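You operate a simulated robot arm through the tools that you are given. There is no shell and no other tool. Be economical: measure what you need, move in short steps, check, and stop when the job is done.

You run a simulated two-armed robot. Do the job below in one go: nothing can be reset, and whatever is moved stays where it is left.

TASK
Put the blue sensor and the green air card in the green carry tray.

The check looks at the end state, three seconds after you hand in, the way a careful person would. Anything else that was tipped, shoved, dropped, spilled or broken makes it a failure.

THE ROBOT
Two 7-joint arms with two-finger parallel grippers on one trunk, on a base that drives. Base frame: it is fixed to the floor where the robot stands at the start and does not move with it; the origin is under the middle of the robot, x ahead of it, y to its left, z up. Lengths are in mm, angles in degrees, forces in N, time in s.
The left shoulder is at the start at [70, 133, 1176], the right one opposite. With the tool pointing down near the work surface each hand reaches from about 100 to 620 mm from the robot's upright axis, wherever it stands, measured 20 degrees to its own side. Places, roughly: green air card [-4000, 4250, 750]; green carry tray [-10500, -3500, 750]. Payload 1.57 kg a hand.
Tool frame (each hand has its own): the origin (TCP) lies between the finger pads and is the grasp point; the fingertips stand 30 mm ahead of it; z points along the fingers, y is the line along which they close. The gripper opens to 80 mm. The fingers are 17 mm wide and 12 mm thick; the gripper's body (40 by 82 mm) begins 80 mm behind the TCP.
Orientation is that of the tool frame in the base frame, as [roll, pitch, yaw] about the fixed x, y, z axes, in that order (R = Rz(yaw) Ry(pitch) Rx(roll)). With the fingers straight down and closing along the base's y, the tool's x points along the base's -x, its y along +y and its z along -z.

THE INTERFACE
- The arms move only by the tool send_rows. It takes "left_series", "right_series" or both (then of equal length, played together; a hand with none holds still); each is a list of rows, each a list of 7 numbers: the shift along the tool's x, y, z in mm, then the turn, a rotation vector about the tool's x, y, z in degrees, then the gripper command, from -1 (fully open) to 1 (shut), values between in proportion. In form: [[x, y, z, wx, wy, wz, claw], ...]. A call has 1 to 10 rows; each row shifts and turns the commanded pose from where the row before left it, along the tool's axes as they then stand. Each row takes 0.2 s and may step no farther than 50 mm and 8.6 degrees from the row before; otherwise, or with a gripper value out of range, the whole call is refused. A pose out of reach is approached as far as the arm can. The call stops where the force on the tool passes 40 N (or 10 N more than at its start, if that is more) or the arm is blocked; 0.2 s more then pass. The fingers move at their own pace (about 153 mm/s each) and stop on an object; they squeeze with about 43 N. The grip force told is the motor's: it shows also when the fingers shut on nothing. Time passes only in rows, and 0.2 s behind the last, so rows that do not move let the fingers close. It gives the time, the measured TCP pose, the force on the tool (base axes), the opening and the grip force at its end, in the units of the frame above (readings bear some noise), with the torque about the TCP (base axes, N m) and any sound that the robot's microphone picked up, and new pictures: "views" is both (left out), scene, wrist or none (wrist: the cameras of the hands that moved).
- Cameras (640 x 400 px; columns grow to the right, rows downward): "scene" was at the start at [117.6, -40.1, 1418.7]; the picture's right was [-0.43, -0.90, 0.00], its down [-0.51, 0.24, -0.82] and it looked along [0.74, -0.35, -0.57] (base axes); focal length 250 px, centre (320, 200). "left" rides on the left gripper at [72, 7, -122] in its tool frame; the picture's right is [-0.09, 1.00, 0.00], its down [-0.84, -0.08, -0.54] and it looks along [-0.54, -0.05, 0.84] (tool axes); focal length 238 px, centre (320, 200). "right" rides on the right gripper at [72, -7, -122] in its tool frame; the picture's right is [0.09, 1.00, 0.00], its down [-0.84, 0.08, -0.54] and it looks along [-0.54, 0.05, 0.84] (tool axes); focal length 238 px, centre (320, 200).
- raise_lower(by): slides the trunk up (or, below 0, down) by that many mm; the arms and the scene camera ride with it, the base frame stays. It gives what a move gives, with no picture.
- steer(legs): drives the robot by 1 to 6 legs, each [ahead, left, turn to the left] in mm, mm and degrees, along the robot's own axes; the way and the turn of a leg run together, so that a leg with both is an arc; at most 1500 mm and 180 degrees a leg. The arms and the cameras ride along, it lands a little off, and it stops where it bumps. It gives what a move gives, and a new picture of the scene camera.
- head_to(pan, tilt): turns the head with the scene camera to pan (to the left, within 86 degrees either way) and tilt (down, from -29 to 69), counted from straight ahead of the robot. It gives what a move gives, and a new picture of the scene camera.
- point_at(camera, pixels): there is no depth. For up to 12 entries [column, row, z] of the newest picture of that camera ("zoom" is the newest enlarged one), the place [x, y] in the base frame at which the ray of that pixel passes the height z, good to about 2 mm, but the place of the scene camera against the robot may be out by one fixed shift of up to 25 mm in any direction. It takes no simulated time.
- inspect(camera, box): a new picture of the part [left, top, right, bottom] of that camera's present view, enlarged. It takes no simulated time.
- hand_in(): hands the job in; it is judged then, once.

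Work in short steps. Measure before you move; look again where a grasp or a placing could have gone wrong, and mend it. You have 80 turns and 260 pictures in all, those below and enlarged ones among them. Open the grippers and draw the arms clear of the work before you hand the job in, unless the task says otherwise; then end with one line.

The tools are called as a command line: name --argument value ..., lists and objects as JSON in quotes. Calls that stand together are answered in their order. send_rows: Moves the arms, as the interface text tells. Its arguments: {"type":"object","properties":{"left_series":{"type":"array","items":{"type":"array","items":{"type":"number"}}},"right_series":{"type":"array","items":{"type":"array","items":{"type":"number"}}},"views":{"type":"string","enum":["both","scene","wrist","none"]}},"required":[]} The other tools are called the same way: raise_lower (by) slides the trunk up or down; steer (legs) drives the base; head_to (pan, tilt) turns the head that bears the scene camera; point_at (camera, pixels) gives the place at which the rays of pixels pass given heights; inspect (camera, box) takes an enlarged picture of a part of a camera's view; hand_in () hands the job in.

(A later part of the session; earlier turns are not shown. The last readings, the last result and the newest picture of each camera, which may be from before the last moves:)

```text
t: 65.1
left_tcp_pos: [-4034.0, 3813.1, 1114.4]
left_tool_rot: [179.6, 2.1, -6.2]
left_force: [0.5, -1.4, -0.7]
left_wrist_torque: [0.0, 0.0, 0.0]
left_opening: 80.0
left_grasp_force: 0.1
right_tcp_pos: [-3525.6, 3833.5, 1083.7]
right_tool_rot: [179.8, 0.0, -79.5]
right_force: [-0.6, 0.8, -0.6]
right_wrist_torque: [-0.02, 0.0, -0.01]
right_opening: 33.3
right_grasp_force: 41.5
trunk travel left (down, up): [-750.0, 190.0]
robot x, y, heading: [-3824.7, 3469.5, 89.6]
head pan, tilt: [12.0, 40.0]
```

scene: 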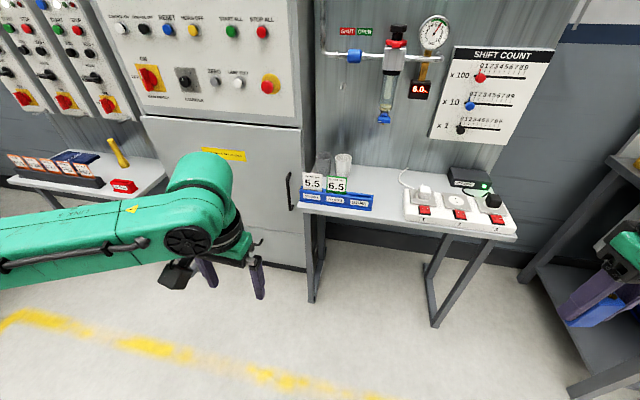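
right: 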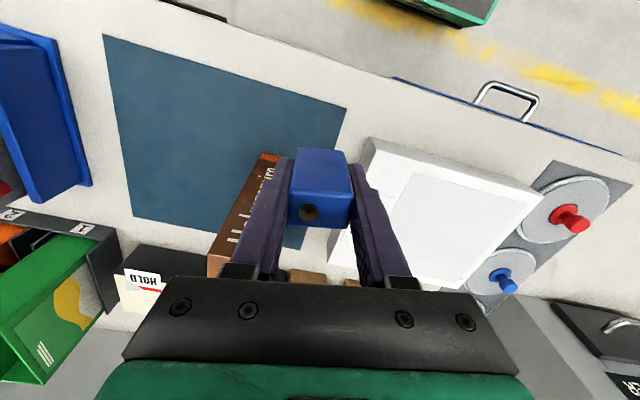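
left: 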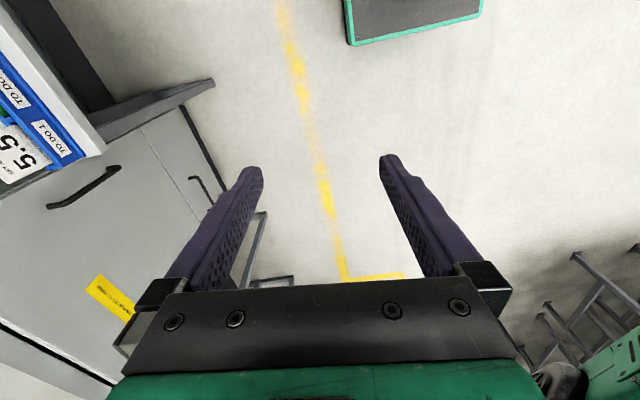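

Level and finish the turn (−6.2° yaw, 2.1° pitch), and move the hand 75 mm right toward the card's column.

send_rows --left_series '[[25, 0, 0, 0, 2.1, -6.2, -1], [25, 0, 0, 0, 0, 0, -1], [25, 0, 0, 0, 0, 0, -1], [0, 0, 0, 0, 0, 0, -1]]' --views "none"

steer --legs '[[180, 0, 0.4]]'

inspect --camera "left" --box '[0, 0, 640, 400]'

```text
t: 66.1
left_tcp_pos: [-3957.5, 3807.6, 1114.9]
left_tool_rot: [179.9, 0.0, -0.2]
left_force: [-0.1, 1.2, -0.2]
left_wrist_torque: [-0.02, 0.01, 0.02]
left_opening: 79.8
left_grasp_force: 0.1
right_tcp_pos: [-3526.0, 3832.4, 1083.2]
right_tool_rot: [179.8, -0.1, -79.5]
right_force: [-0.1, 0.8, -1.0]
right_wrist_torque: [0.01, 0.0, -0.01]
right_opening: 33.3
right_grasp_force: 41.1
trunk travel left (down, up): [-750.0, 190.0]
robot x, y, heading: [-3825.9, 3469.7, 90.0]
head pan, tilt: [12.0, 40.0]
```

```text
t: 67.6
left_tcp_pos: [-3960.7, 3986.0, 1115.2]
left_tool_rot: [179.9, 0.0, 0.0]
left_force: [0.1, -0.6, 0.5]
left_wrist_torque: [0.03, 0.01, 0.01]
left_opening: 80.1
left_grasp_force: 0.0
right_tcp_pos: [-3527.8, 4013.0, 1084.9]
right_tool_rot: [179.9, 0.1, -79.1]
right_force: [0.1, -0.4, -1.0]
right_wrist_torque: [-0.01, -0.01, 0.01]
right_opening: 33.0
right_grasp_force: 41.2
trunk travel left (down, up): [-750.0, 190.0]
robot x, y, heading: [-3824.8, 3650.7, 90.2]
head pan, tilt: [12.0, 40.0]
```

scene: 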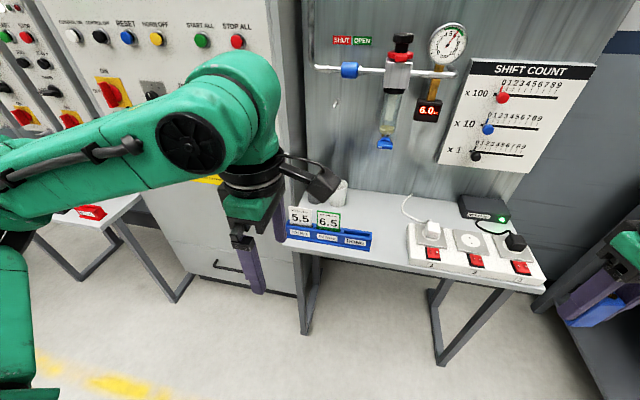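

```text
1.00 times, centred on (320, 200) of left (not enlarged: the box is as wide or as high as the picture)
```

zoom: 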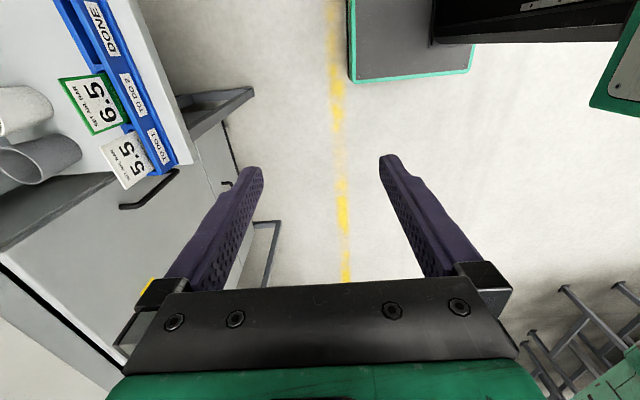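

The left wrist camera sees the cards at (60–128, 75–135). I enlarge and measure rays, then repeat from a second position.

inspect --camera "left" --box '[40, 50, 200, 200]'

```text
2.67 times, centred on (120, 125) of left
```

zoom: 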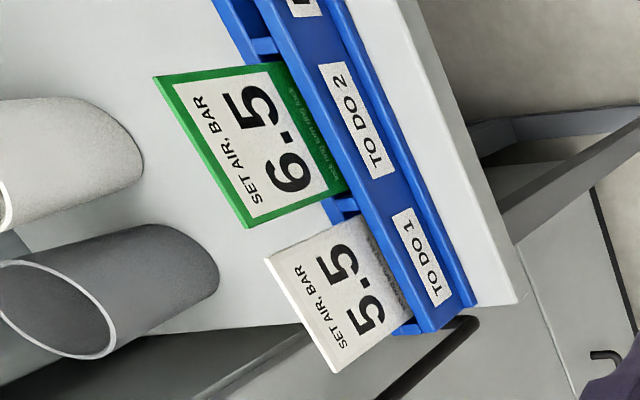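

point_at --camera "zoom" --pixels '[[154, 77, 900], [154, 77, 950], [154, 77, 850], [248, 227, 900], [248, 227, 950], [248, 227, 850], [527, 291, 750], [527, 291, 800], [527, 291, 850], [347, 190, 850], [347, 190, 800]]'

send_rows --left_series '[[20, -30, -10, 0, 0, 0, -1], [20, -30, -10, 0, 0, 0, -1], [20, -30, -10, 0, 0, 0, -1], [20, -30, -10, 0, 0, 0, -1], [0, 0, 0, 0, 0, 0, -1]]' --views "both"

```text
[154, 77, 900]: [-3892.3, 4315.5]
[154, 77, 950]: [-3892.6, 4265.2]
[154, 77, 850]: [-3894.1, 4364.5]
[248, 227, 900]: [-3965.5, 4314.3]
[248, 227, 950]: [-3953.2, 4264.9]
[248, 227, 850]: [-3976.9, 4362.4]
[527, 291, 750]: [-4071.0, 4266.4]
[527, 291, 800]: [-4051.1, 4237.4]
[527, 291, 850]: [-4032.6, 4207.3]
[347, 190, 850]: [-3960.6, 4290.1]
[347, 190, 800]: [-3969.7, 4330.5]
```

```text
t: 68.8
left_tcp_pos: [-3880.9, 4107.9, 1153.9]
left_tool_rot: [179.8, 0.0, 0.2]
left_force: [0.4, 0.1, -0.3]
left_wrist_torque: [0.0, 0.0, -0.01]
left_opening: 80.0
left_grasp_force: 0.1
right_tcp_pos: [-3528.8, 4013.2, 1084.9]
right_tool_rot: [179.8, 0.0, -79.1]
right_force: [0.0, 1.0, -1.0]
right_wrist_torque: [0.02, -0.01, 0.0]
right_opening: 33.2
right_grasp_force: 40.9
trunk travel left (down, up): [-750.0, 190.0]
robot x, y, heading: [-3825.6, 3651.9, 90.3]
head pan, tilt: [12.0, 40.0]
```

scene: 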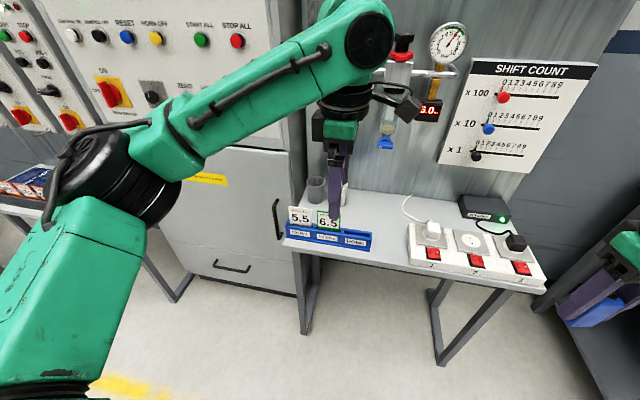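
left: 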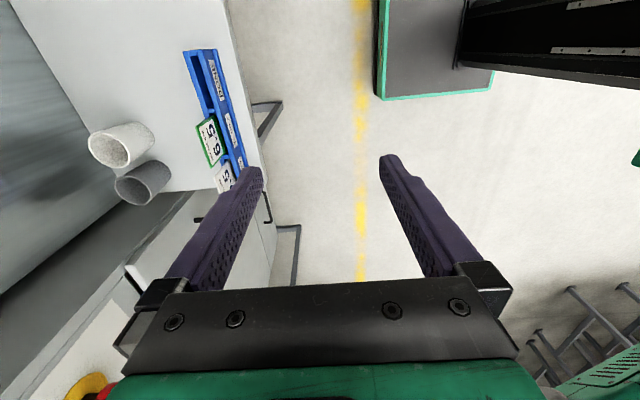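

The hand reaches. I enlarge the card from this second viewpoint.

inspect --camera "left" --box '[170, 90, 260, 200]'

```text
3.64 times, centred on (215, 145) of left
```

zoom: 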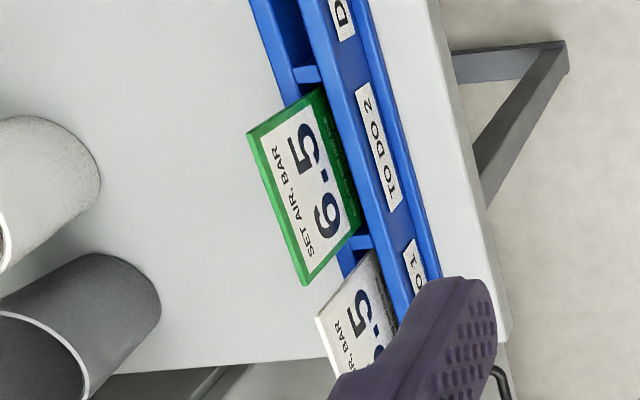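

point_at --camera "zoom" --pixels '[[248, 133, 850], [248, 133, 900], [248, 133, 950], [305, 286, 850], [305, 286, 900], [305, 286, 950], [358, 228, 850], [358, 228, 800], [500, 340, 800], [500, 340, 750]]'

```text
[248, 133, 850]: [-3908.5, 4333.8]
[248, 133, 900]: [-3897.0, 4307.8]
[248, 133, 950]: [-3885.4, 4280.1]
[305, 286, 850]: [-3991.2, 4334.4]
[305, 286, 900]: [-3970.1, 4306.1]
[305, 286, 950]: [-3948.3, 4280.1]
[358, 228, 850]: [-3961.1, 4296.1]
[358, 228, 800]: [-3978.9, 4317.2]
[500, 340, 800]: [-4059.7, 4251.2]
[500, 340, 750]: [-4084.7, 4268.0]
```

Triangulated: card top edge z≈917, x −3962…−3893, y≈4298, rack top ≈835. I check the white cup's clearance behind it.

point_at --camera "zoom" --pixels '[[100, 180, 750], [100, 180, 800], [85, 140, 750], [160, 300, 750], [160, 300, 800], [5, 240, 850], [250, 0, 834], [310, 80, 834], [350, 272, 834], [372, 243, 834]]'

inspect --camera "left" --box '[70, 100, 190, 220]'

```text
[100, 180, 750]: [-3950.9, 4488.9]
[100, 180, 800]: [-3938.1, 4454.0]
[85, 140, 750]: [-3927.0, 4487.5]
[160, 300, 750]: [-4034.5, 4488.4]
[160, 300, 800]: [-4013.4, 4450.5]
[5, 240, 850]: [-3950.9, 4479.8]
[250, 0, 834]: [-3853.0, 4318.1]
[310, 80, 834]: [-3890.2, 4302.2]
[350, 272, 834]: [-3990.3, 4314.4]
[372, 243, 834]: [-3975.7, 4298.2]
```

```text
3.33 times, centred on (130, 160) of left
```

zoom: 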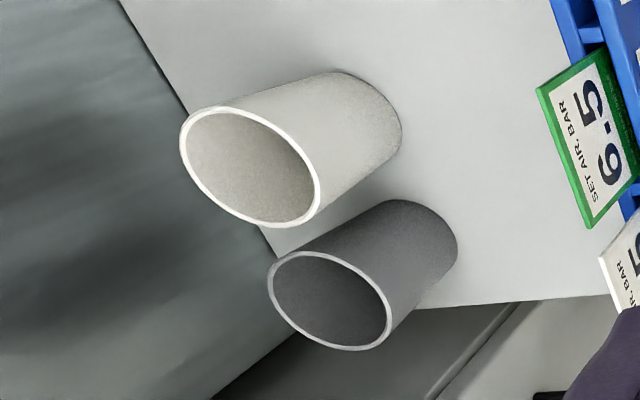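

The cups stand 150 mm behind, so there is ample room. I drive 180 mm ahead, then move the hand above the card.

steer --legs '[[175, 0, 0]]'

inspect --camera "left" --box '[160, 20, 480, 220]'

```text
t: 70.3
left_tcp_pos: [-3883.2, 4283.3, 1156.0]
left_tool_rot: [179.8, 0.0, 0.3]
left_force: [-0.2, -1.1, 0.9]
left_wrist_torque: [0.03, 0.0, 0.02]
left_opening: 80.2
left_grasp_force: 0.1
right_tcp_pos: [-3529.4, 4191.2, 1084.1]
right_tool_rot: [179.8, 0.1, -79.0]
right_force: [0.1, -0.6, -0.7]
right_wrist_torque: [0.02, 0.0, -0.02]
right_opening: 33.0
right_grasp_force: 41.1
trunk travel left (down, up): [-750.0, 190.0]
robot x, y, heading: [-3822.7, 3825.8, 90.3]
head pan, tilt: [12.0, 40.0]
```

scene: 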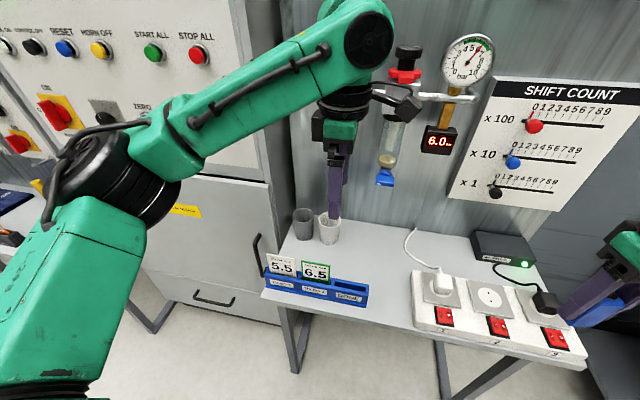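

```text
2.00 times, centred on (320, 120) of left
```

zoom: 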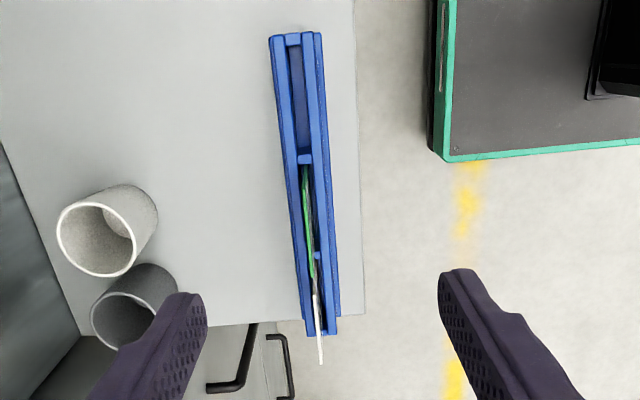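

From above, the card is edge-on at zoom (304,168)–(313,275). I measure its line at the top edge height.

point_at --camera "zoom" --pixels '[[305, 168, 917], [313, 276, 917], [305, 168, 840], [305, 158, 836], [316, 253, 836]]'

inspect --camera "left" --box '[280, 80, 350, 210]'

```text
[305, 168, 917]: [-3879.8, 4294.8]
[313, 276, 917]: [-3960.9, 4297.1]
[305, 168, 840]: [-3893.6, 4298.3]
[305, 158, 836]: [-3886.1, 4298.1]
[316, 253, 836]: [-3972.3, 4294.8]
```

```text
3.08 times, centred on (315, 145) of left
```

zoom: 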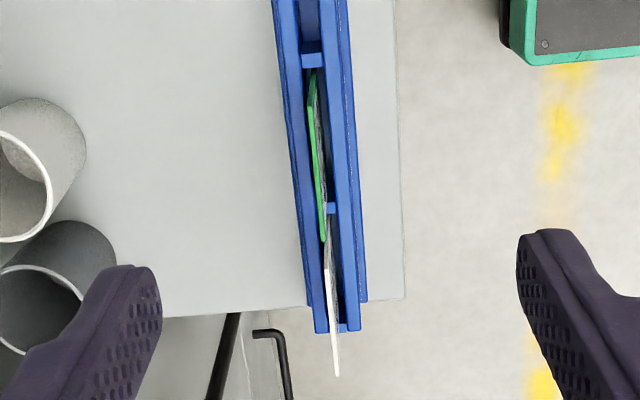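

I move over the card: x −44, y +15, down 200 so tips stop just above the card top (917), with opening ~50 mm.

send_rows --left_series '[[-9, -3, 30, 0, 0, 0, -1], [-9, -3, 40, 0, 0, 0, -0.4], [-9, -3, 40, 0, 0, 0, -0.4], [-9, -3, 40, 0, 0, 0, -0.4], [-8, -3, 40, 0, 0, 0, -0.4], [0, 0, 0, 0, 0, 0, -0.4]]' --views "both"

```text
t: 71.7
left_tcp_pos: [-3927.4, 4300.2, 964.3]
left_tool_rot: [179.8, 0.0, 0.3]
left_force: [-0.7, 1.2, 0.7]
left_wrist_torque: [0.0, 0.03, -0.01]
left_opening: 55.8
left_grasp_force: 0.0
right_tcp_pos: [-3528.7, 4192.1, 1083.4]
right_tool_rot: [179.9, 0.1, -79.1]
right_force: [-0.5, -0.8, -0.6]
right_wrist_torque: [0.02, 0.02, 0.0]
right_opening: 33.1
right_grasp_force: 41.1
trunk travel left (down, up): [-750.0, 190.0]
robot x, y, heading: [-3826.4, 3828.6, 90.3]
head pan, tilt: [12.0, 40.0]
```

scene: 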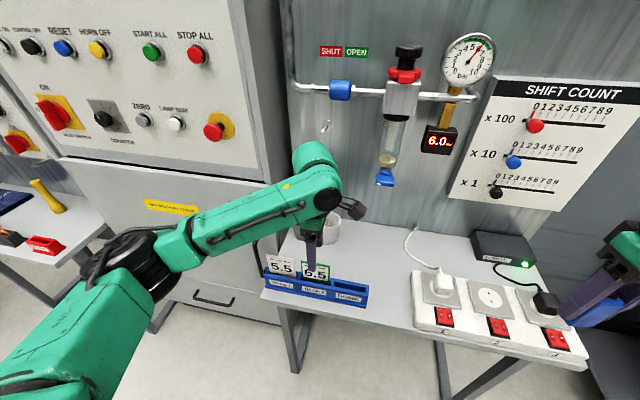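
left: 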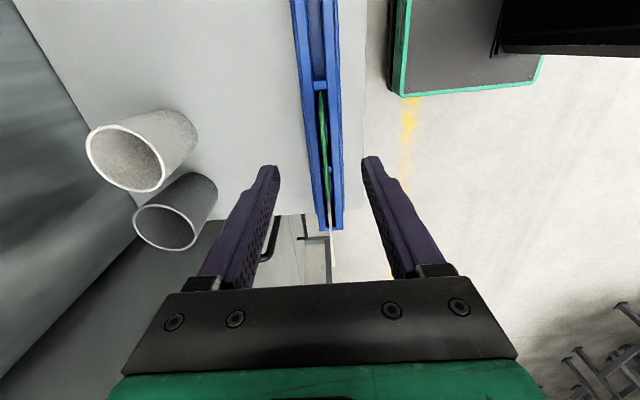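

The card (col 324) is centred between the fingers. I descend 80 mm.

send_rows --left_series '[[0, 0, 30, 0, 0, 0, -0.4], [0, 0, 30, 0, 0, 0, -0.4], [0, 0, 19, 0, 0, 0, -0.4], [0, 0, 0, 0, 0, 0, -0.4]]' --views "both"

inspect --camera "left" --box '[220, 60, 440, 280]'

```text
t: 72.7
left_tcp_pos: [-3926.2, 4298.4, 885.2]
left_tool_rot: [179.8, 0.0, 0.3]
left_force: [0.0, 1.0, 0.4]
left_wrist_torque: [0.02, 0.0, -0.02]
left_opening: 55.9
left_grasp_force: 0.1
right_tcp_pos: [-3528.8, 4192.6, 1084.8]
right_tool_rot: [179.9, 0.1, -79.0]
right_force: [-0.9, 1.2, -0.6]
right_wrist_torque: [0.02, -0.01, -0.01]
right_opening: 33.3
right_grasp_force: 41.3
trunk travel left (down, up): [-750.0, 190.0]
robot x, y, heading: [-3825.6, 3828.6, 90.2]
head pan, tilt: [12.0, 40.0]
```

scene: 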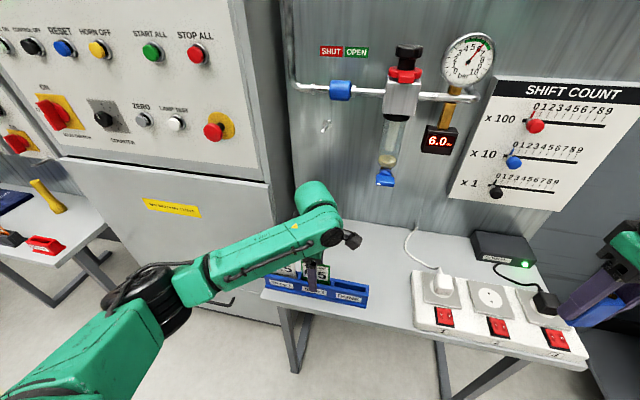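
left: 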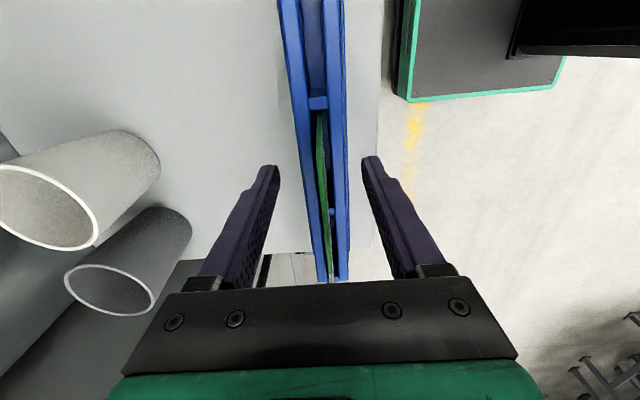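

```text
1.82 times, centred on (330, 170) of left
```

zoom: 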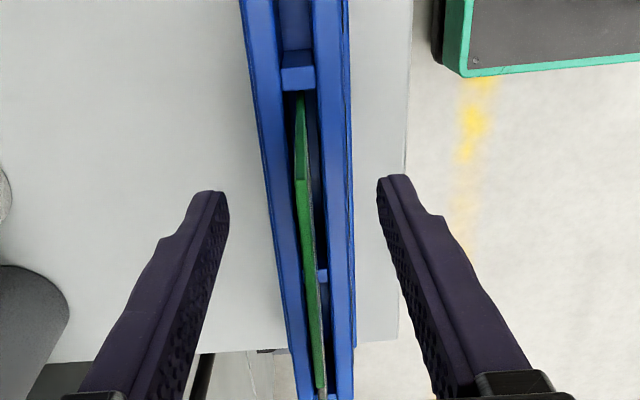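

The card is between the fingers and within ~2 mm of centre. I close.

send_rows --left_series '[[0, 0, 0, 0, 0, 0, 0.3], [0, 0, 0, 0, 0, 0, 1], [0, 0, 0, 0, 0, 0, 1]]' --views "wrist"

```text
t: 73.5
left_tcp_pos: [-3927.6, 4298.0, 886.2]
left_tool_rot: [179.7, -0.1, 0.3]
left_force: [-0.7, 0.5, 0.5]
left_wrist_torque: [-0.01, -0.04, 0.03]
left_opening: 1.9
left_grasp_force: 23.8
right_tcp_pos: [-3528.4, 4194.4, 1083.1]
right_tool_rot: [179.7, 0.0, -78.9]
right_force: [0.3, -0.1, 0.1]
right_wrist_torque: [0.0, 0.0, -0.01]
right_opening: 33.2
right_grasp_force: 41.2
trunk travel left (down, up): [-750.0, 190.0]
robot x, y, heading: [-3823.4, 3826.8, 90.4]
head pan, tilt: [12.0, 40.0]
```

left: 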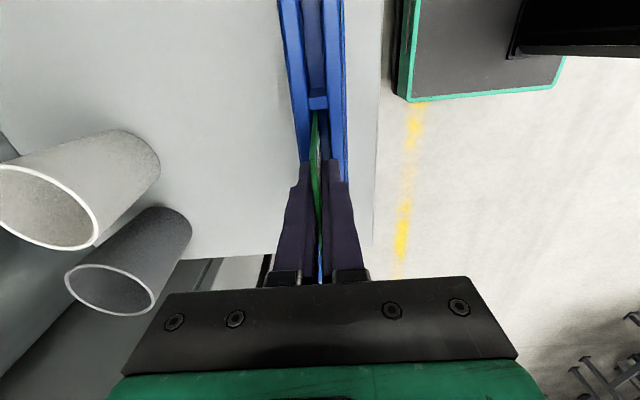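

Opening 1.9 mm on the card. I let it settle and lift straight up slowly.

send_rows --left_series '[[0, 0, 0, 0, 0, 0, 1], [0, 0, -15, 0, 0, 0, 1], [0, 0, -20, 0, 0, 0, 1], [0, 0, -25, 0, 0, 0, 1], [0, 0, -30, 0, 0, 0, 1], [0, 0, -30, 0, 0, 0, 1], [0, 0, -30, 0, 0, 0, 1], [0, 0, 0, 0, 0, 0, 1]]' --views "both"

inspect --camera "scene" --box '[250, 200, 410, 320]'

```text
t: 75.3
left_tcp_pos: [-3924.7, 4300.2, 1036.7]
left_tool_rot: [179.8, 0.0, 0.3]
left_force: [0.1, -1.0, -1.1]
left_wrist_torque: [-0.01, 0.04, 0.0]
left_opening: 2.3
left_grasp_force: 24.3
right_tcp_pos: [-3528.4, 4192.9, 1085.2]
right_tool_rot: [179.9, 0.0, -79.0]
right_force: [0.5, 0.6, -0.3]
right_wrist_torque: [0.02, 0.01, 0.04]
right_opening: 33.3
right_grasp_force: 41.4
trunk travel left (down, up): [-750.0, 190.0]
robot x, y, heading: [-3825.8, 3826.7, 90.4]
head pan, tilt: [12.0, 40.0]
```

scene: 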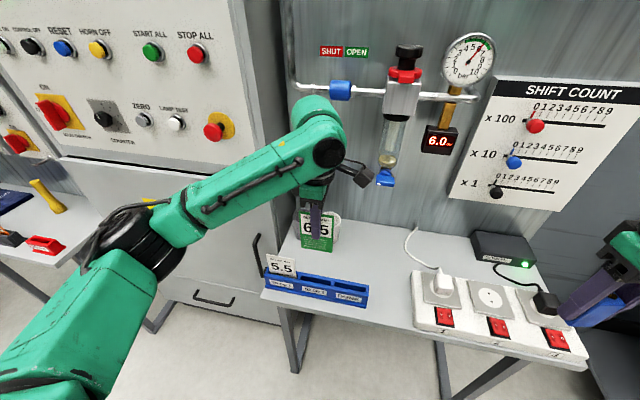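
left: 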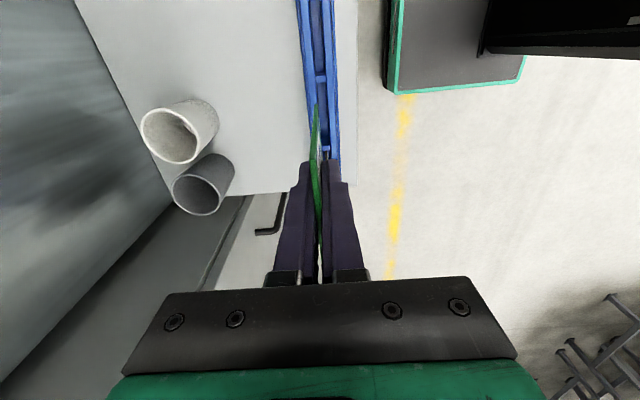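

```text
3.33 times, centred on (330, 260) of scene
```

zoom: 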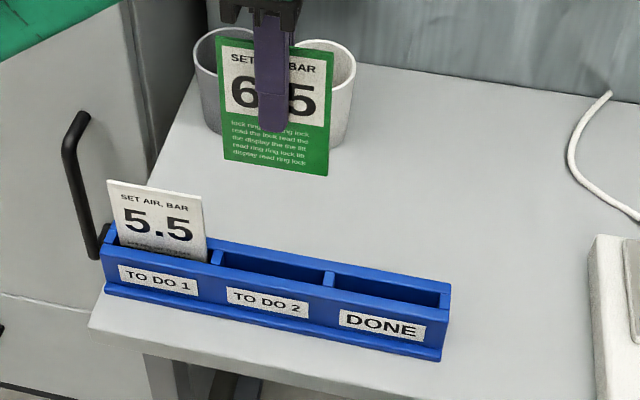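

The card is out; the rack and the 5.5 card are undisturbed. I back off 500 mm, pull the left hand in, and turn left (to heading ~200) to survey the way to the tray.

steer --legs '[[-500, 0, 0]]'

send_rows --left_series '[[0, 40, 0, 0, 0, 0, 1], [0, 40, 0, 0, 0, 0, 1], [0, 40, 0, 0, 0, 0, 1], [0, 0, 0, 0, 0, 0, 1]]' --views "none"

head_to --pan 80 --tilt 15

```text
t: 78.3
left_tcp_pos: [-3918.0, 3805.9, 1036.9]
left_tool_rot: [179.7, 0.0, -0.3]
left_force: [0.5, -0.7, -0.3]
left_wrist_torque: [-0.03, 0.03, 0.04]
left_opening: 2.1
left_grasp_force: 23.5
right_tcp_pos: [-3525.9, 3694.0, 1083.1]
right_tool_rot: [179.7, 0.0, -79.6]
right_force: [-0.2, -0.1, -1.1]
right_wrist_torque: [0.01, -0.02, 0.01]
right_opening: 33.1
right_grasp_force: 41.6
trunk travel left (down, up): [-750.0, 190.0]
robot x, y, heading: [-3822.1, 3331.4, 89.4]
head pan, tilt: [12.0, 40.0]
```

scene: 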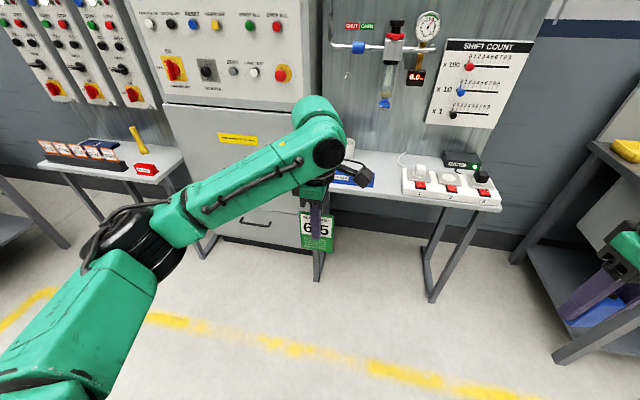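

```text
t: 79.3
left_tcp_pos: [-3921.1, 3684.9, 1035.6]
left_tool_rot: [179.6, -0.1, -0.4]
left_force: [0.2, -0.3, -0.3]
left_wrist_torque: [-0.01, 0.01, 0.01]
left_opening: 2.2
left_grasp_force: 23.2
right_tcp_pos: [-3525.9, 3692.4, 1084.6]
right_tool_rot: [179.9, 0.2, -79.7]
right_force: [0.1, 0.4, -0.5]
right_wrist_torque: [0.02, 0.01, -0.01]
right_opening: 33.1
right_grasp_force: 41.5
trunk travel left (down, up): [-750.0, 190.0]
robot x, y, heading: [-3823.6, 3327.2, 89.6]
head pan, tilt: [12.0, 40.0]
```

```text
t: 80.7
left_tcp_pos: [-3921.9, 3686.8, 1035.5]
left_tool_rot: [179.6, -0.1, -0.4]
left_force: [0.1, 0.2, 0.8]
left_wrist_torque: [0.03, -0.01, 0.02]
left_opening: 2.0
left_grasp_force: 23.5
right_tcp_pos: [-3524.6, 3693.6, 1084.2]
right_tool_rot: [179.9, 0.0, -79.6]
right_force: [0.7, -0.4, -1.6]
right_wrist_torque: [0.03, 0.0, 0.02]
right_opening: 33.1
right_grasp_force: 41.1
trunk travel left (down, up): [-750.0, 190.0]
robot x, y, heading: [-3827.6, 3329.3, 89.8]
head pan, tilt: [80.0, 15.0]
```

scene: 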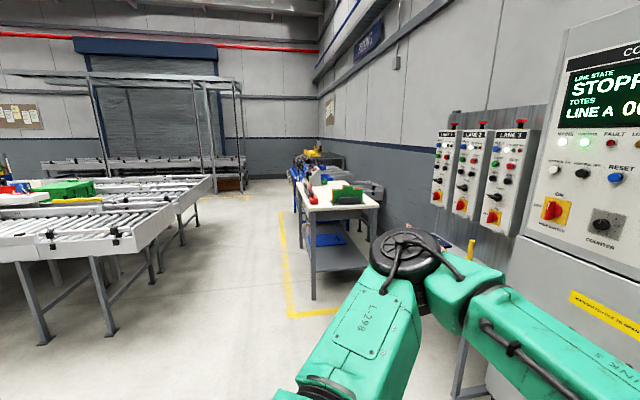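

I turn to heading 180 for a survey; first measuring nearby floor points at the conveyor legs (45,343), (112,333), (158,272), (195,222) and table leg (313,298).

point_at --camera "scene" --pixels '[[45, 343, 0], [112, 333, 0], [158, 272, 0], [195, 222, 0], [313, 298, 0], [288, 316, 0], [243, 190, 0], [301, 250, 0]]'

steer --legs '[[0, 0, 90]]'

head_to --pan 50 --tilt 15

head_to --pan 0 --tilt 15

```text
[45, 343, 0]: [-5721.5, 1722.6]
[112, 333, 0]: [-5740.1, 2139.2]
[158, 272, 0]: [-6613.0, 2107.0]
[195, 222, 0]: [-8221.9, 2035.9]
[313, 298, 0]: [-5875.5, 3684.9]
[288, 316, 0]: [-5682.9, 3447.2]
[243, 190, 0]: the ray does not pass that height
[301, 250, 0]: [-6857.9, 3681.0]
```

```text
t: 84.9
left_tcp_pos: [-4182.7, 3230.7, 1036.7]
left_tool_rot: [179.8, 0.1, 90.2]
left_force: [0.8, 0.4, -0.2]
left_wrist_torque: [0.0, 0.03, 0.03]
left_opening: 2.3
left_grasp_force: 23.3
right_tcp_pos: [-4192.4, 3625.4, 1085.0]
right_tool_rot: [179.8, 0.0, 10.9]
right_force: [0.4, 0.2, -0.1]
right_wrist_torque: [-0.02, -0.01, 0.04]
right_opening: 33.3
right_grasp_force: 41.1
trunk travel left (down, up): [-750.0, 190.0]
robot x, y, heading: [-3825.8, 3330.3, -180.0]
head pan, tilt: [80.0, 15.0]
```

scene: 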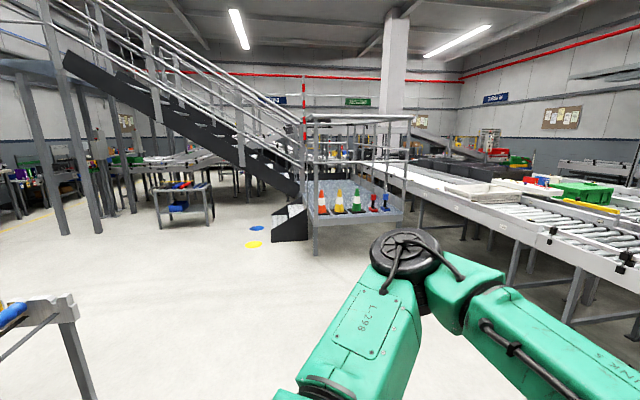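

```text
t: 85.8
left_tcp_pos: [-4181.3, 3229.6, 1035.8]
left_tool_rot: [179.8, 0.0, 90.2]
left_force: [0.1, 0.1, -0.5]
left_wrist_torque: [0.03, -0.01, 0.02]
left_opening: 2.1
left_grasp_force: 23.2
right_tcp_pos: [-4192.5, 3625.9, 1084.7]
right_tool_rot: [179.9, 0.0, 10.9]
right_force: [0.1, 0.3, -1.7]
right_wrist_torque: [-0.03, 0.0, 0.02]
right_opening: 33.1
right_grasp_force: 41.0
trunk travel left (down, up): [-750.0, 190.0]
robot x, y, heading: [-3826.7, 3325.3, -179.9]
head pan, tilt: [50.0, 15.0]
```

scene: 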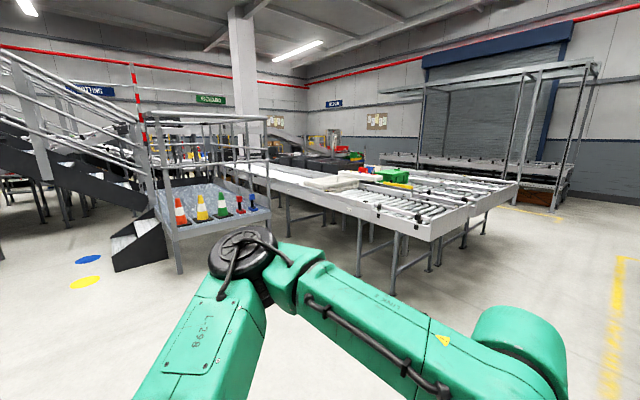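

```text
t: 87.0
left_tcp_pos: [-4182.6, 3230.7, 1035.5]
left_tool_rot: [179.8, 0.0, 90.1]
left_force: [-0.7, -0.1, -0.7]
left_wrist_torque: [-0.01, 0.0, 0.01]
left_opening: 2.3
left_grasp_force: 23.9
right_tcp_pos: [-4191.9, 3625.8, 1083.5]
right_tool_rot: [179.8, -0.1, 10.9]
right_force: [-0.1, 0.0, -0.5]
right_wrist_torque: [-0.02, 0.03, 0.01]
right_opening: 33.2
right_grasp_force: 41.5
trunk travel left (down, up): [-750.0, 190.0]
robot x, y, heading: [-3826.4, 3326.9, -179.8]
head pan, tilt: [0.0, 15.0]
```

scene: 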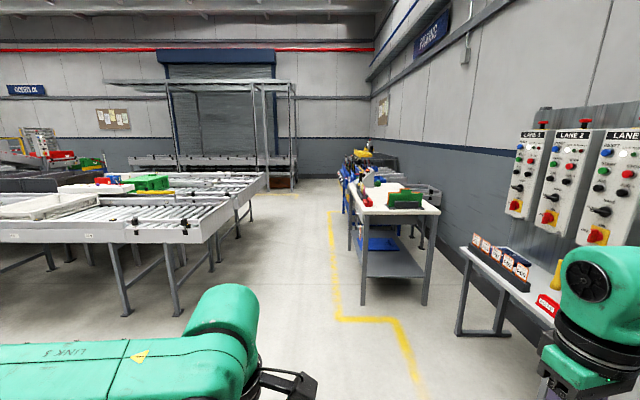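

The tray should be near (339,151) in the pan-50 view, about 9.5 m away. I look there again with the head and enlarge.

head_to --pan 46 --tilt 10

inspect --camera "scene" --box '[200, 110, 440, 250]'

```text
t: 88.2
left_tcp_pos: [-4181.4, 3230.7, 1036.9]
left_tool_rot: [179.8, 0.1, 90.2]
left_force: [0.4, 0.6, -1.2]
left_wrist_torque: [0.02, -0.01, -0.02]
left_opening: 2.1
left_grasp_force: 24.4
right_tcp_pos: [-4192.0, 3625.1, 1082.8]
right_tool_rot: [179.8, 0.0, 10.9]
right_force: [-0.3, 0.1, -1.1]
right_wrist_torque: [0.0, -0.01, 0.0]
right_opening: 33.2
right_grasp_force: 41.4
trunk travel left (down, up): [-750.0, 190.0]
robot x, y, heading: [-3827.9, 3331.6, -179.7]
head pan, tilt: [46.0, 10.0]
```

scene: 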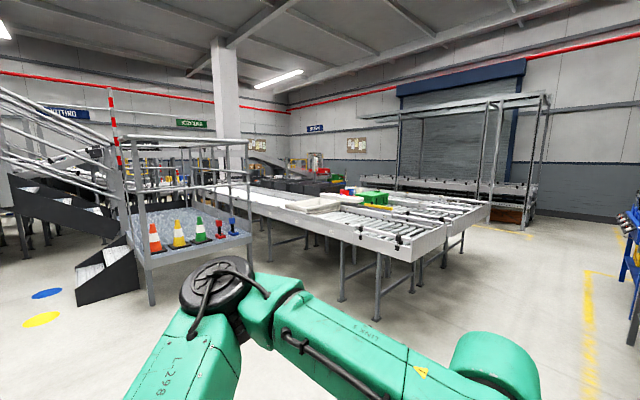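

```text
2.67 times, centred on (320, 180) of scene
```

zoom: 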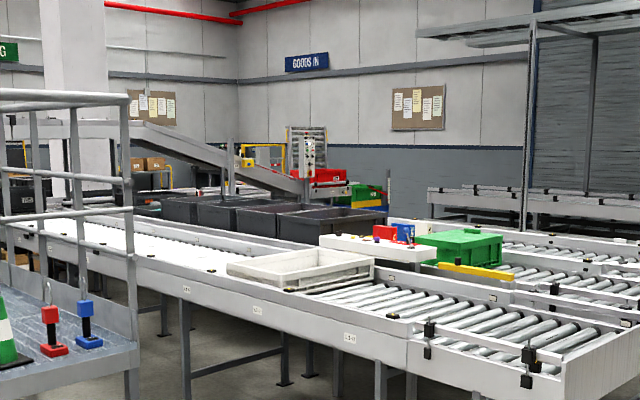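

The tray lies at "GOODS IN" in the southwest, beyond the lanes. I go west along the corridor y≈2900 (lanes end at y≈2200, picking table at y≥3550).

head_to --pan 15 --tilt 20

steer --legs '[[900, 430, 0], [1500, 0, 0]]'

```text
t: 89.1
left_tcp_pos: [-4180.5, 3231.2, 1035.4]
left_tool_rot: [179.8, 0.0, 90.2]
left_force: [0.9, 0.0, -0.6]
left_wrist_torque: [0.03, 0.01, -0.04]
left_opening: 2.2
left_grasp_force: 23.9
right_tcp_pos: [-4192.0, 3626.2, 1083.2]
right_tool_rot: [179.7, 0.0, 11.0]
right_force: [-0.5, -0.2, -0.3]
right_wrist_torque: [0.03, -0.02, -0.01]
right_opening: 33.4
right_grasp_force: 41.1
trunk travel left (down, up): [-750.0, 190.0]
robot x, y, heading: [-3825.6, 3326.8, -179.9]
head pan, tilt: [15.0, 20.0]
```

scene: 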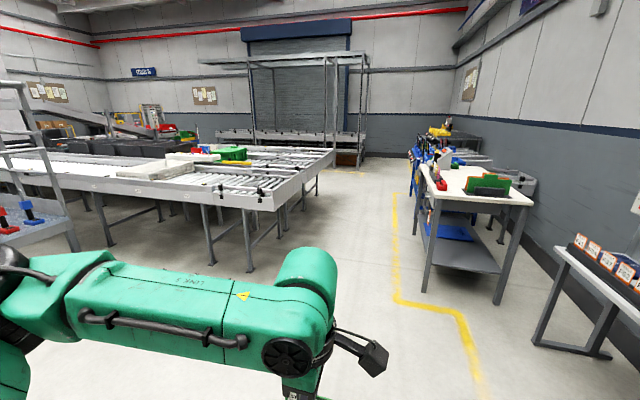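

```text
t: 101.3
left_tcp_pos: [-6568.2, 2759.7, 1036.9]
left_tool_rot: [179.9, 0.0, 91.0]
left_force: [0.0, 0.1, 0.1]
left_wrist_torque: [0.03, 0.04, -0.01]
left_opening: 2.2
left_grasp_force: 24.2
right_tcp_pos: [-6585.0, 3154.6, 1084.6]
right_tool_rot: [179.8, 0.0, 11.8]
right_force: [-0.6, 0.1, 0.3]
right_wrist_torque: [-0.01, -0.01, -0.01]
right_opening: 33.3
right_grasp_force: 41.2
trunk travel left (down, up): [-750.0, 190.0]
robot x, y, heading: [-6213.2, 2864.7, -179.0]
head pan, tilt: [15.0, 20.0]
```

scene: 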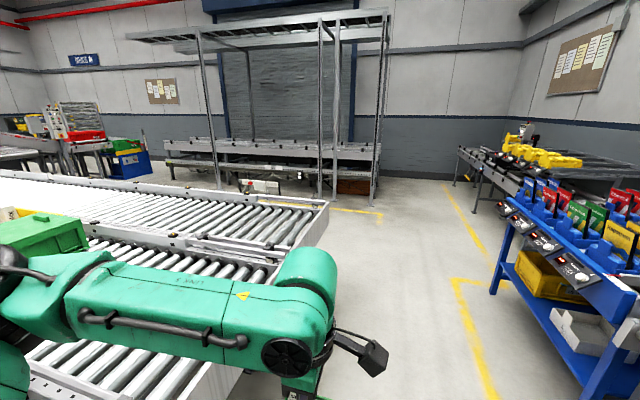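

Going well. I measure the lane's far corner (327,205) and rack feet to plan the turn south.

point_at --camera "scene" --pixels '[[327, 205, 800], [300, 250, 800], [376, 205, 0], [330, 202, 0], [175, 182, 0], [150, 177, 0], [383, 222, 0], [240, 370, 800], [110, 190, 0]]'

head_to --pan 40 --tilt 15

inspect --camera "scene" --box '[160, 100, 440, 240]'

```text
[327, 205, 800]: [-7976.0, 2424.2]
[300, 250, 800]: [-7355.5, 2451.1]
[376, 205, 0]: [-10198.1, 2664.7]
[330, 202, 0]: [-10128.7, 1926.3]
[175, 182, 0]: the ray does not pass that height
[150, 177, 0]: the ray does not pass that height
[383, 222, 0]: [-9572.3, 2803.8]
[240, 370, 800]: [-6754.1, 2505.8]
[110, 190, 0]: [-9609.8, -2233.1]
```

```text
t: 102.2
left_tcp_pos: [-6568.7, 2760.1, 1036.7]
left_tool_rot: [179.8, 0.0, 91.0]
left_force: [-0.3, 1.1, -0.1]
left_wrist_torque: [-0.01, -0.02, -0.01]
left_opening: 1.9
left_grasp_force: 23.8
right_tcp_pos: [-6583.4, 3155.5, 1083.9]
right_tool_rot: [179.7, 0.0, 11.8]
right_force: [0.5, 0.5, -0.5]
right_wrist_torque: [0.01, 0.05, -0.01]
right_opening: 33.5
right_grasp_force: 41.3
trunk travel left (down, up): [-750.0, 190.0]
robot x, y, heading: [-6216.8, 2865.2, -179.1]
head pan, tilt: [40.0, 15.0]
```

scene: 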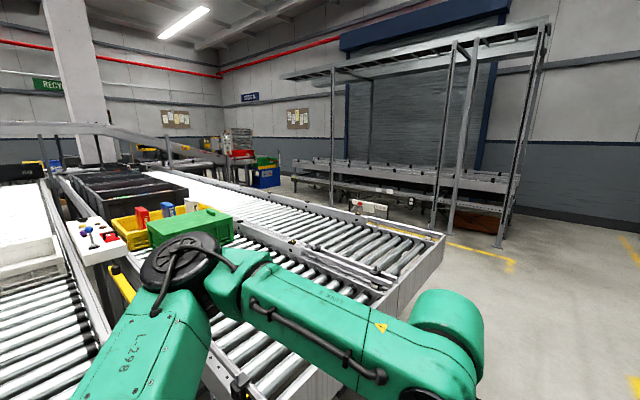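

```text
2.29 times, centred on (300, 170) of scene
```

zoom: 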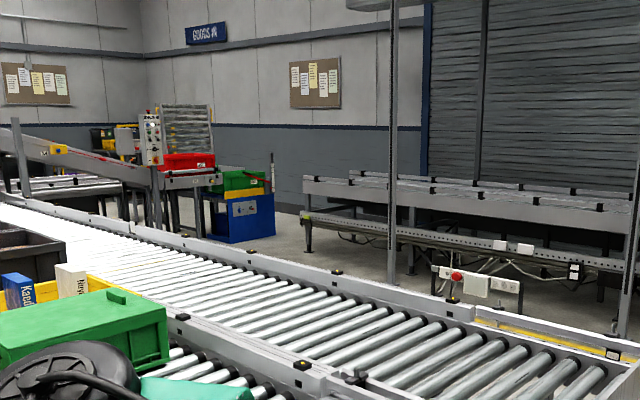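

The green tray is visible on a blue cabinet at Goods In, next to a red one. I drive 2900 mm west to x≈−9100 and turn to face south.

steer --legs '[[1450, -60, 0], [1430, 0, 0], [0, 0, 90]]'

head_to --pan -5 --tilt 15

```text
t: 119.8
left_tcp_pos: [-8943.8, 2482.8, 1035.4]
left_tool_rot: [179.7, 0.1, -177.1]
left_force: [-0.1, -0.1, -0.7]
left_wrist_torque: [0.05, 0.01, 0.02]
left_opening: 2.0
left_grasp_force: 23.8
right_tcp_pos: [-9338.8, 2454.1, 1084.1]
right_tool_rot: [179.9, -0.1, 103.6]
right_force: [0.2, 0.1, -0.7]
right_wrist_torque: [0.01, 0.03, 0.04]
right_opening: 33.2
right_grasp_force: 41.4
trunk travel left (down, up): [-750.0, 190.0]
robot x, y, heading: [-9055.1, 2830.8, -86.8]
head pan, tilt: [40.0, 15.0]
```

scene: 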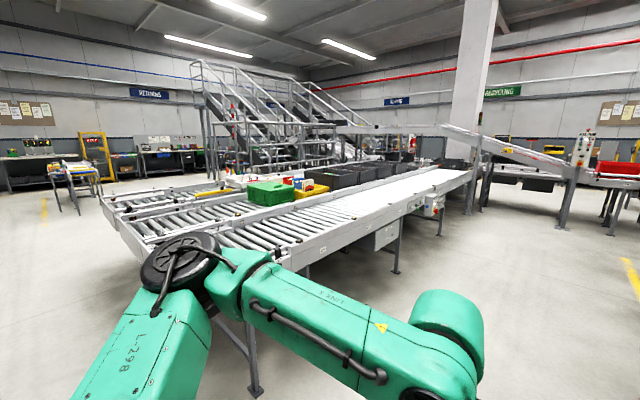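

```text
t: 120.9
left_tcp_pos: [-8943.7, 2482.6, 1037.3]
left_tool_rot: [179.7, 0.1, -177.1]
left_force: [0.1, 0.2, 0.2]
left_wrist_torque: [-0.01, 0.01, 0.0]
left_opening: 2.0
left_grasp_force: 24.0
right_tcp_pos: [-9338.3, 2455.7, 1083.6]
right_tool_rot: [179.7, 0.0, 103.5]
right_force: [0.1, 0.7, -1.4]
right_wrist_torque: [-0.03, -0.01, -0.04]
right_opening: 33.1
right_grasp_force: 41.2
trunk travel left (down, up): [-750.0, 190.0]
robot x, y, heading: [-9058.8, 2834.5, -87.2]
head pan, tilt: [-5.0, 15.0]
```

scene: 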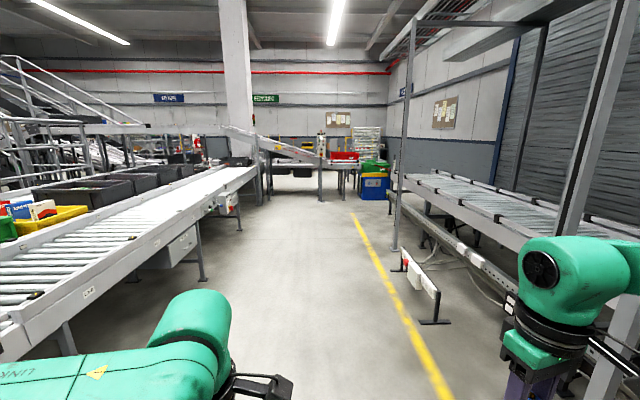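

A clear corridor leads south; the tray is at (375,165). I measure the obstacles along it: guard (425,322), conveyor legs (203,280), (240,230), cabinet base (375,199).

point_at --camera "scene" --pixels '[[425, 322, 0], [400, 270, 0], [203, 280, 0], [240, 230, 0], [362, 199, 0], [388, 199, 0], [395, 250, 0], [320, 203, 0], [265, 205, 0], [30, 360, 800]]'

inspect --camera "scene" --box '[280, 110, 440, 230]'

```text
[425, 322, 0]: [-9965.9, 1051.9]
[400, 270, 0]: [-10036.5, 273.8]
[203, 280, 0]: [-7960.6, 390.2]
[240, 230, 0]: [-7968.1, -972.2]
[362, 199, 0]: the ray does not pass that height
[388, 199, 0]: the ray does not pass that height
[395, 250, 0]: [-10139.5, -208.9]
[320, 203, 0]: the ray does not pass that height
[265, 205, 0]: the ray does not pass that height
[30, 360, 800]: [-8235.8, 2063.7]
```

```text
3.33 times, centred on (360, 170) of scene
```

zoom: 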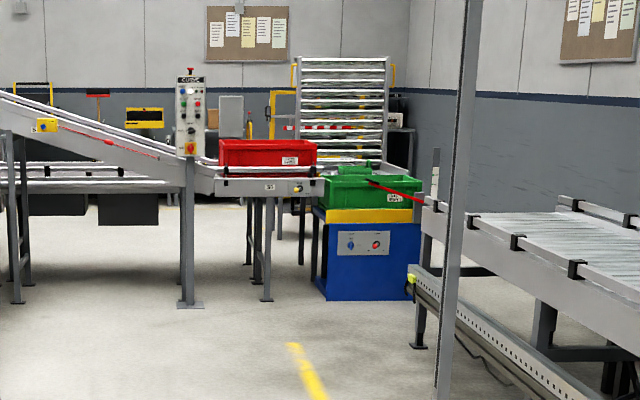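

The corridor spans x −8235…−9960. I drive south along x≈−9150 to y≈−1700, then look again.

steer --legs '[[0, 0, -2.8], [1500, -40, 0], [1500, -40, 0], [1500, 0, 0]]'

head_to --pan -25 --tilt 25

inspect --camera "scene" --box '[240, 60, 480, 220]'

```text
refused: leg 2 is longer than a leg can be; nothing moved
```

```text
t: 121.8
left_tcp_pos: [-8944.0, 2482.5, 1036.4]
left_tool_rot: [179.9, 0.0, -177.1]
left_force: [-0.2, -0.9, 0.4]
left_wrist_torque: [-0.01, 0.0, 0.02]
left_opening: 2.3
left_grasp_force: 23.6
right_tcp_pos: [-9338.4, 2454.1, 1083.7]
right_tool_rot: [179.8, 0.0, 103.6]
right_force: [-0.3, -0.1, -1.7]
right_wrist_torque: [0.02, -0.03, 0.02]
right_opening: 33.1
right_grasp_force: 41.2
trunk travel left (down, up): [-750.0, 190.0]
robot x, y, heading: [-9056.1, 2837.6, -87.3]
head pan, tilt: [-25.0, 25.0]
```

scene: 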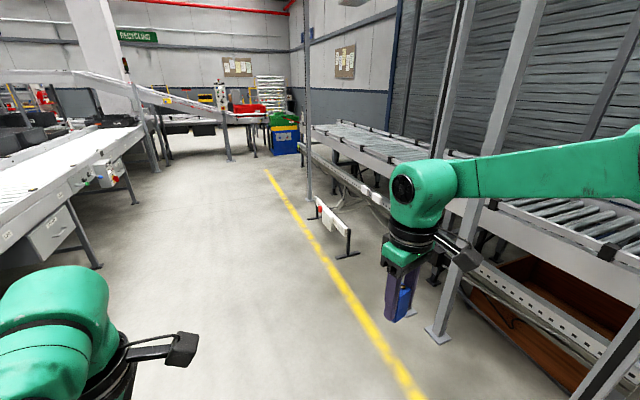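

```text
2.50 times, centred on (360, 140) of scene
```

zoom: 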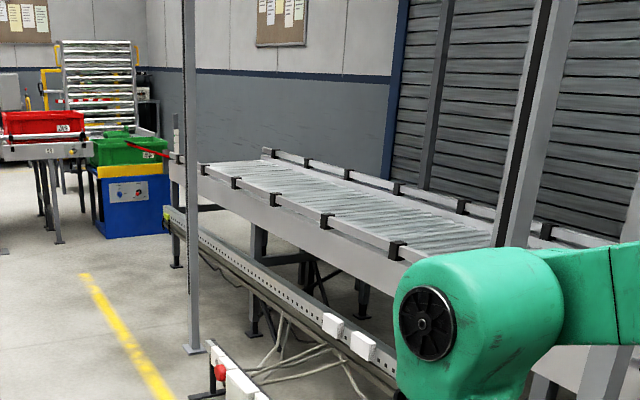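

The leg was slightly over length; I reissue with shorter legs.

steer --legs '[[0, 0, -2.8], [1490, -40, 0], [1490, -40, 0], [1490, 0, 0]]'

inspect --camera "scene" --box '[200, 60, 520, 260]'

```text
t: 143.2
left_tcp_pos: [-9174.4, -1914.9, 1037.1]
left_tool_rot: [179.8, 0.1, 177.7]
left_force: [0.6, 0.7, -1.1]
left_wrist_torque: [0.01, -0.01, -0.02]
left_opening: 2.2
left_grasp_force: 24.2
right_tcp_pos: [-9570.0, -1908.1, 1082.7]
right_tool_rot: [179.9, 0.1, 98.4]
right_force: [0.5, 0.8, -0.3]
right_wrist_torque: [0.02, -0.01, -0.02]
right_opening: 33.3
right_grasp_force: 41.3
trunk travel left (down, up): [-750.0, 190.0]
robot x, y, heading: [-9262.1, -1556.6, -92.4]
head pan, tilt: [-25.0, 25.0]
```

scene: 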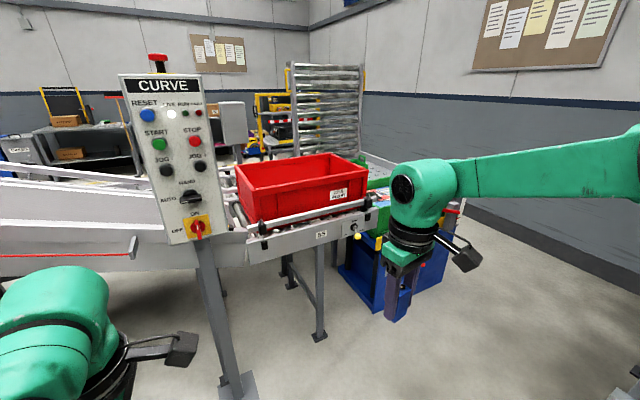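

```text
2.00 times, centred on (360, 160) of scene
```

zoom: 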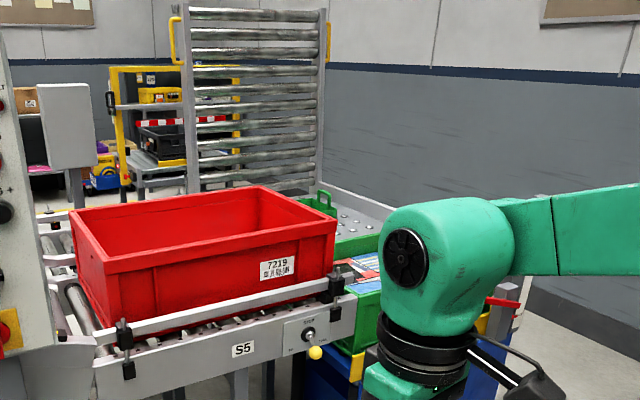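

Behind the tote on the lift there's something green with a handle. I pan to look right and around the arm.

head_to --pan -50 --tilt 25

head_to --pan -82 --tilt 25

```text
t: 144.1
left_tcp_pos: [-9174.4, -1915.7, 1037.1]
left_tool_rot: [179.8, 0.0, 177.7]
left_force: [0.9, 0.2, -0.8]
left_wrist_torque: [0.0, 0.0, -0.04]
left_opening: 2.1
left_grasp_force: 23.6
right_tcp_pos: [-9569.6, -1908.9, 1083.1]
right_tool_rot: [179.8, -0.1, 98.4]
right_force: [0.3, 0.6, -1.2]
right_wrist_torque: [0.0, 0.02, -0.01]
right_opening: 33.1
right_grasp_force: 40.8
trunk travel left (down, up): [-750.0, 190.0]
robot x, y, heading: [-9260.0, -1554.2, -92.2]
head pan, tilt: [-50.0, 25.0]
```

scene: 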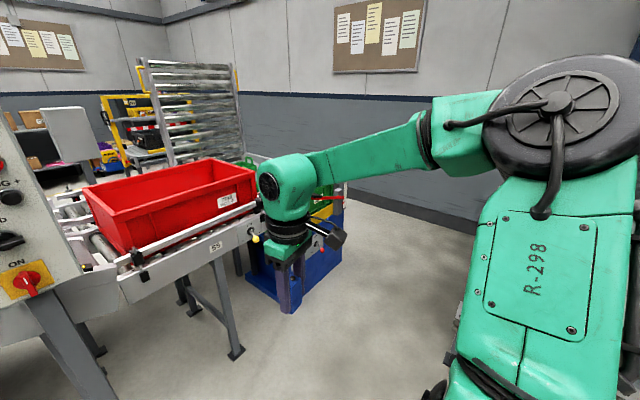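

```text
t: 145.0
left_tcp_pos: [-9175.4, -1916.5, 1035.5]
left_tool_rot: [179.8, 0.0, 177.7]
left_force: [-0.7, -0.4, -0.1]
left_wrist_torque: [0.01, 0.03, -0.01]
left_opening: 2.0
left_grasp_force: 23.4
right_tcp_pos: [-9569.8, -1907.7, 1083.9]
right_tool_rot: [179.8, 0.0, 98.4]
right_force: [-0.1, -0.1, -0.4]
right_wrist_torque: [0.02, 0.0, -0.03]
right_opening: 33.1
right_grasp_force: 40.8
trunk travel left (down, up): [-750.0, 190.0]
robot x, y, heading: [-9259.9, -1553.9, -92.3]
head pan, tilt: [-82.0, 25.0]
```

scene: 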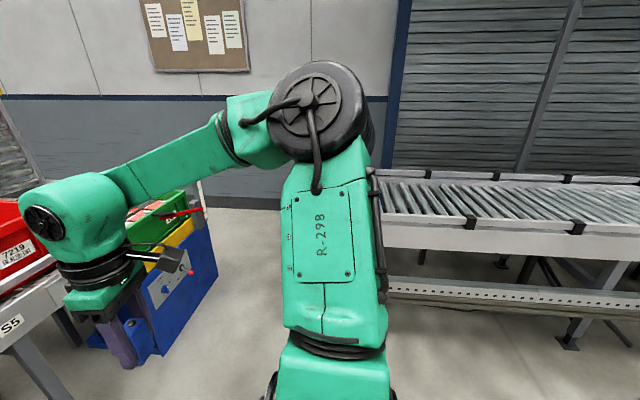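

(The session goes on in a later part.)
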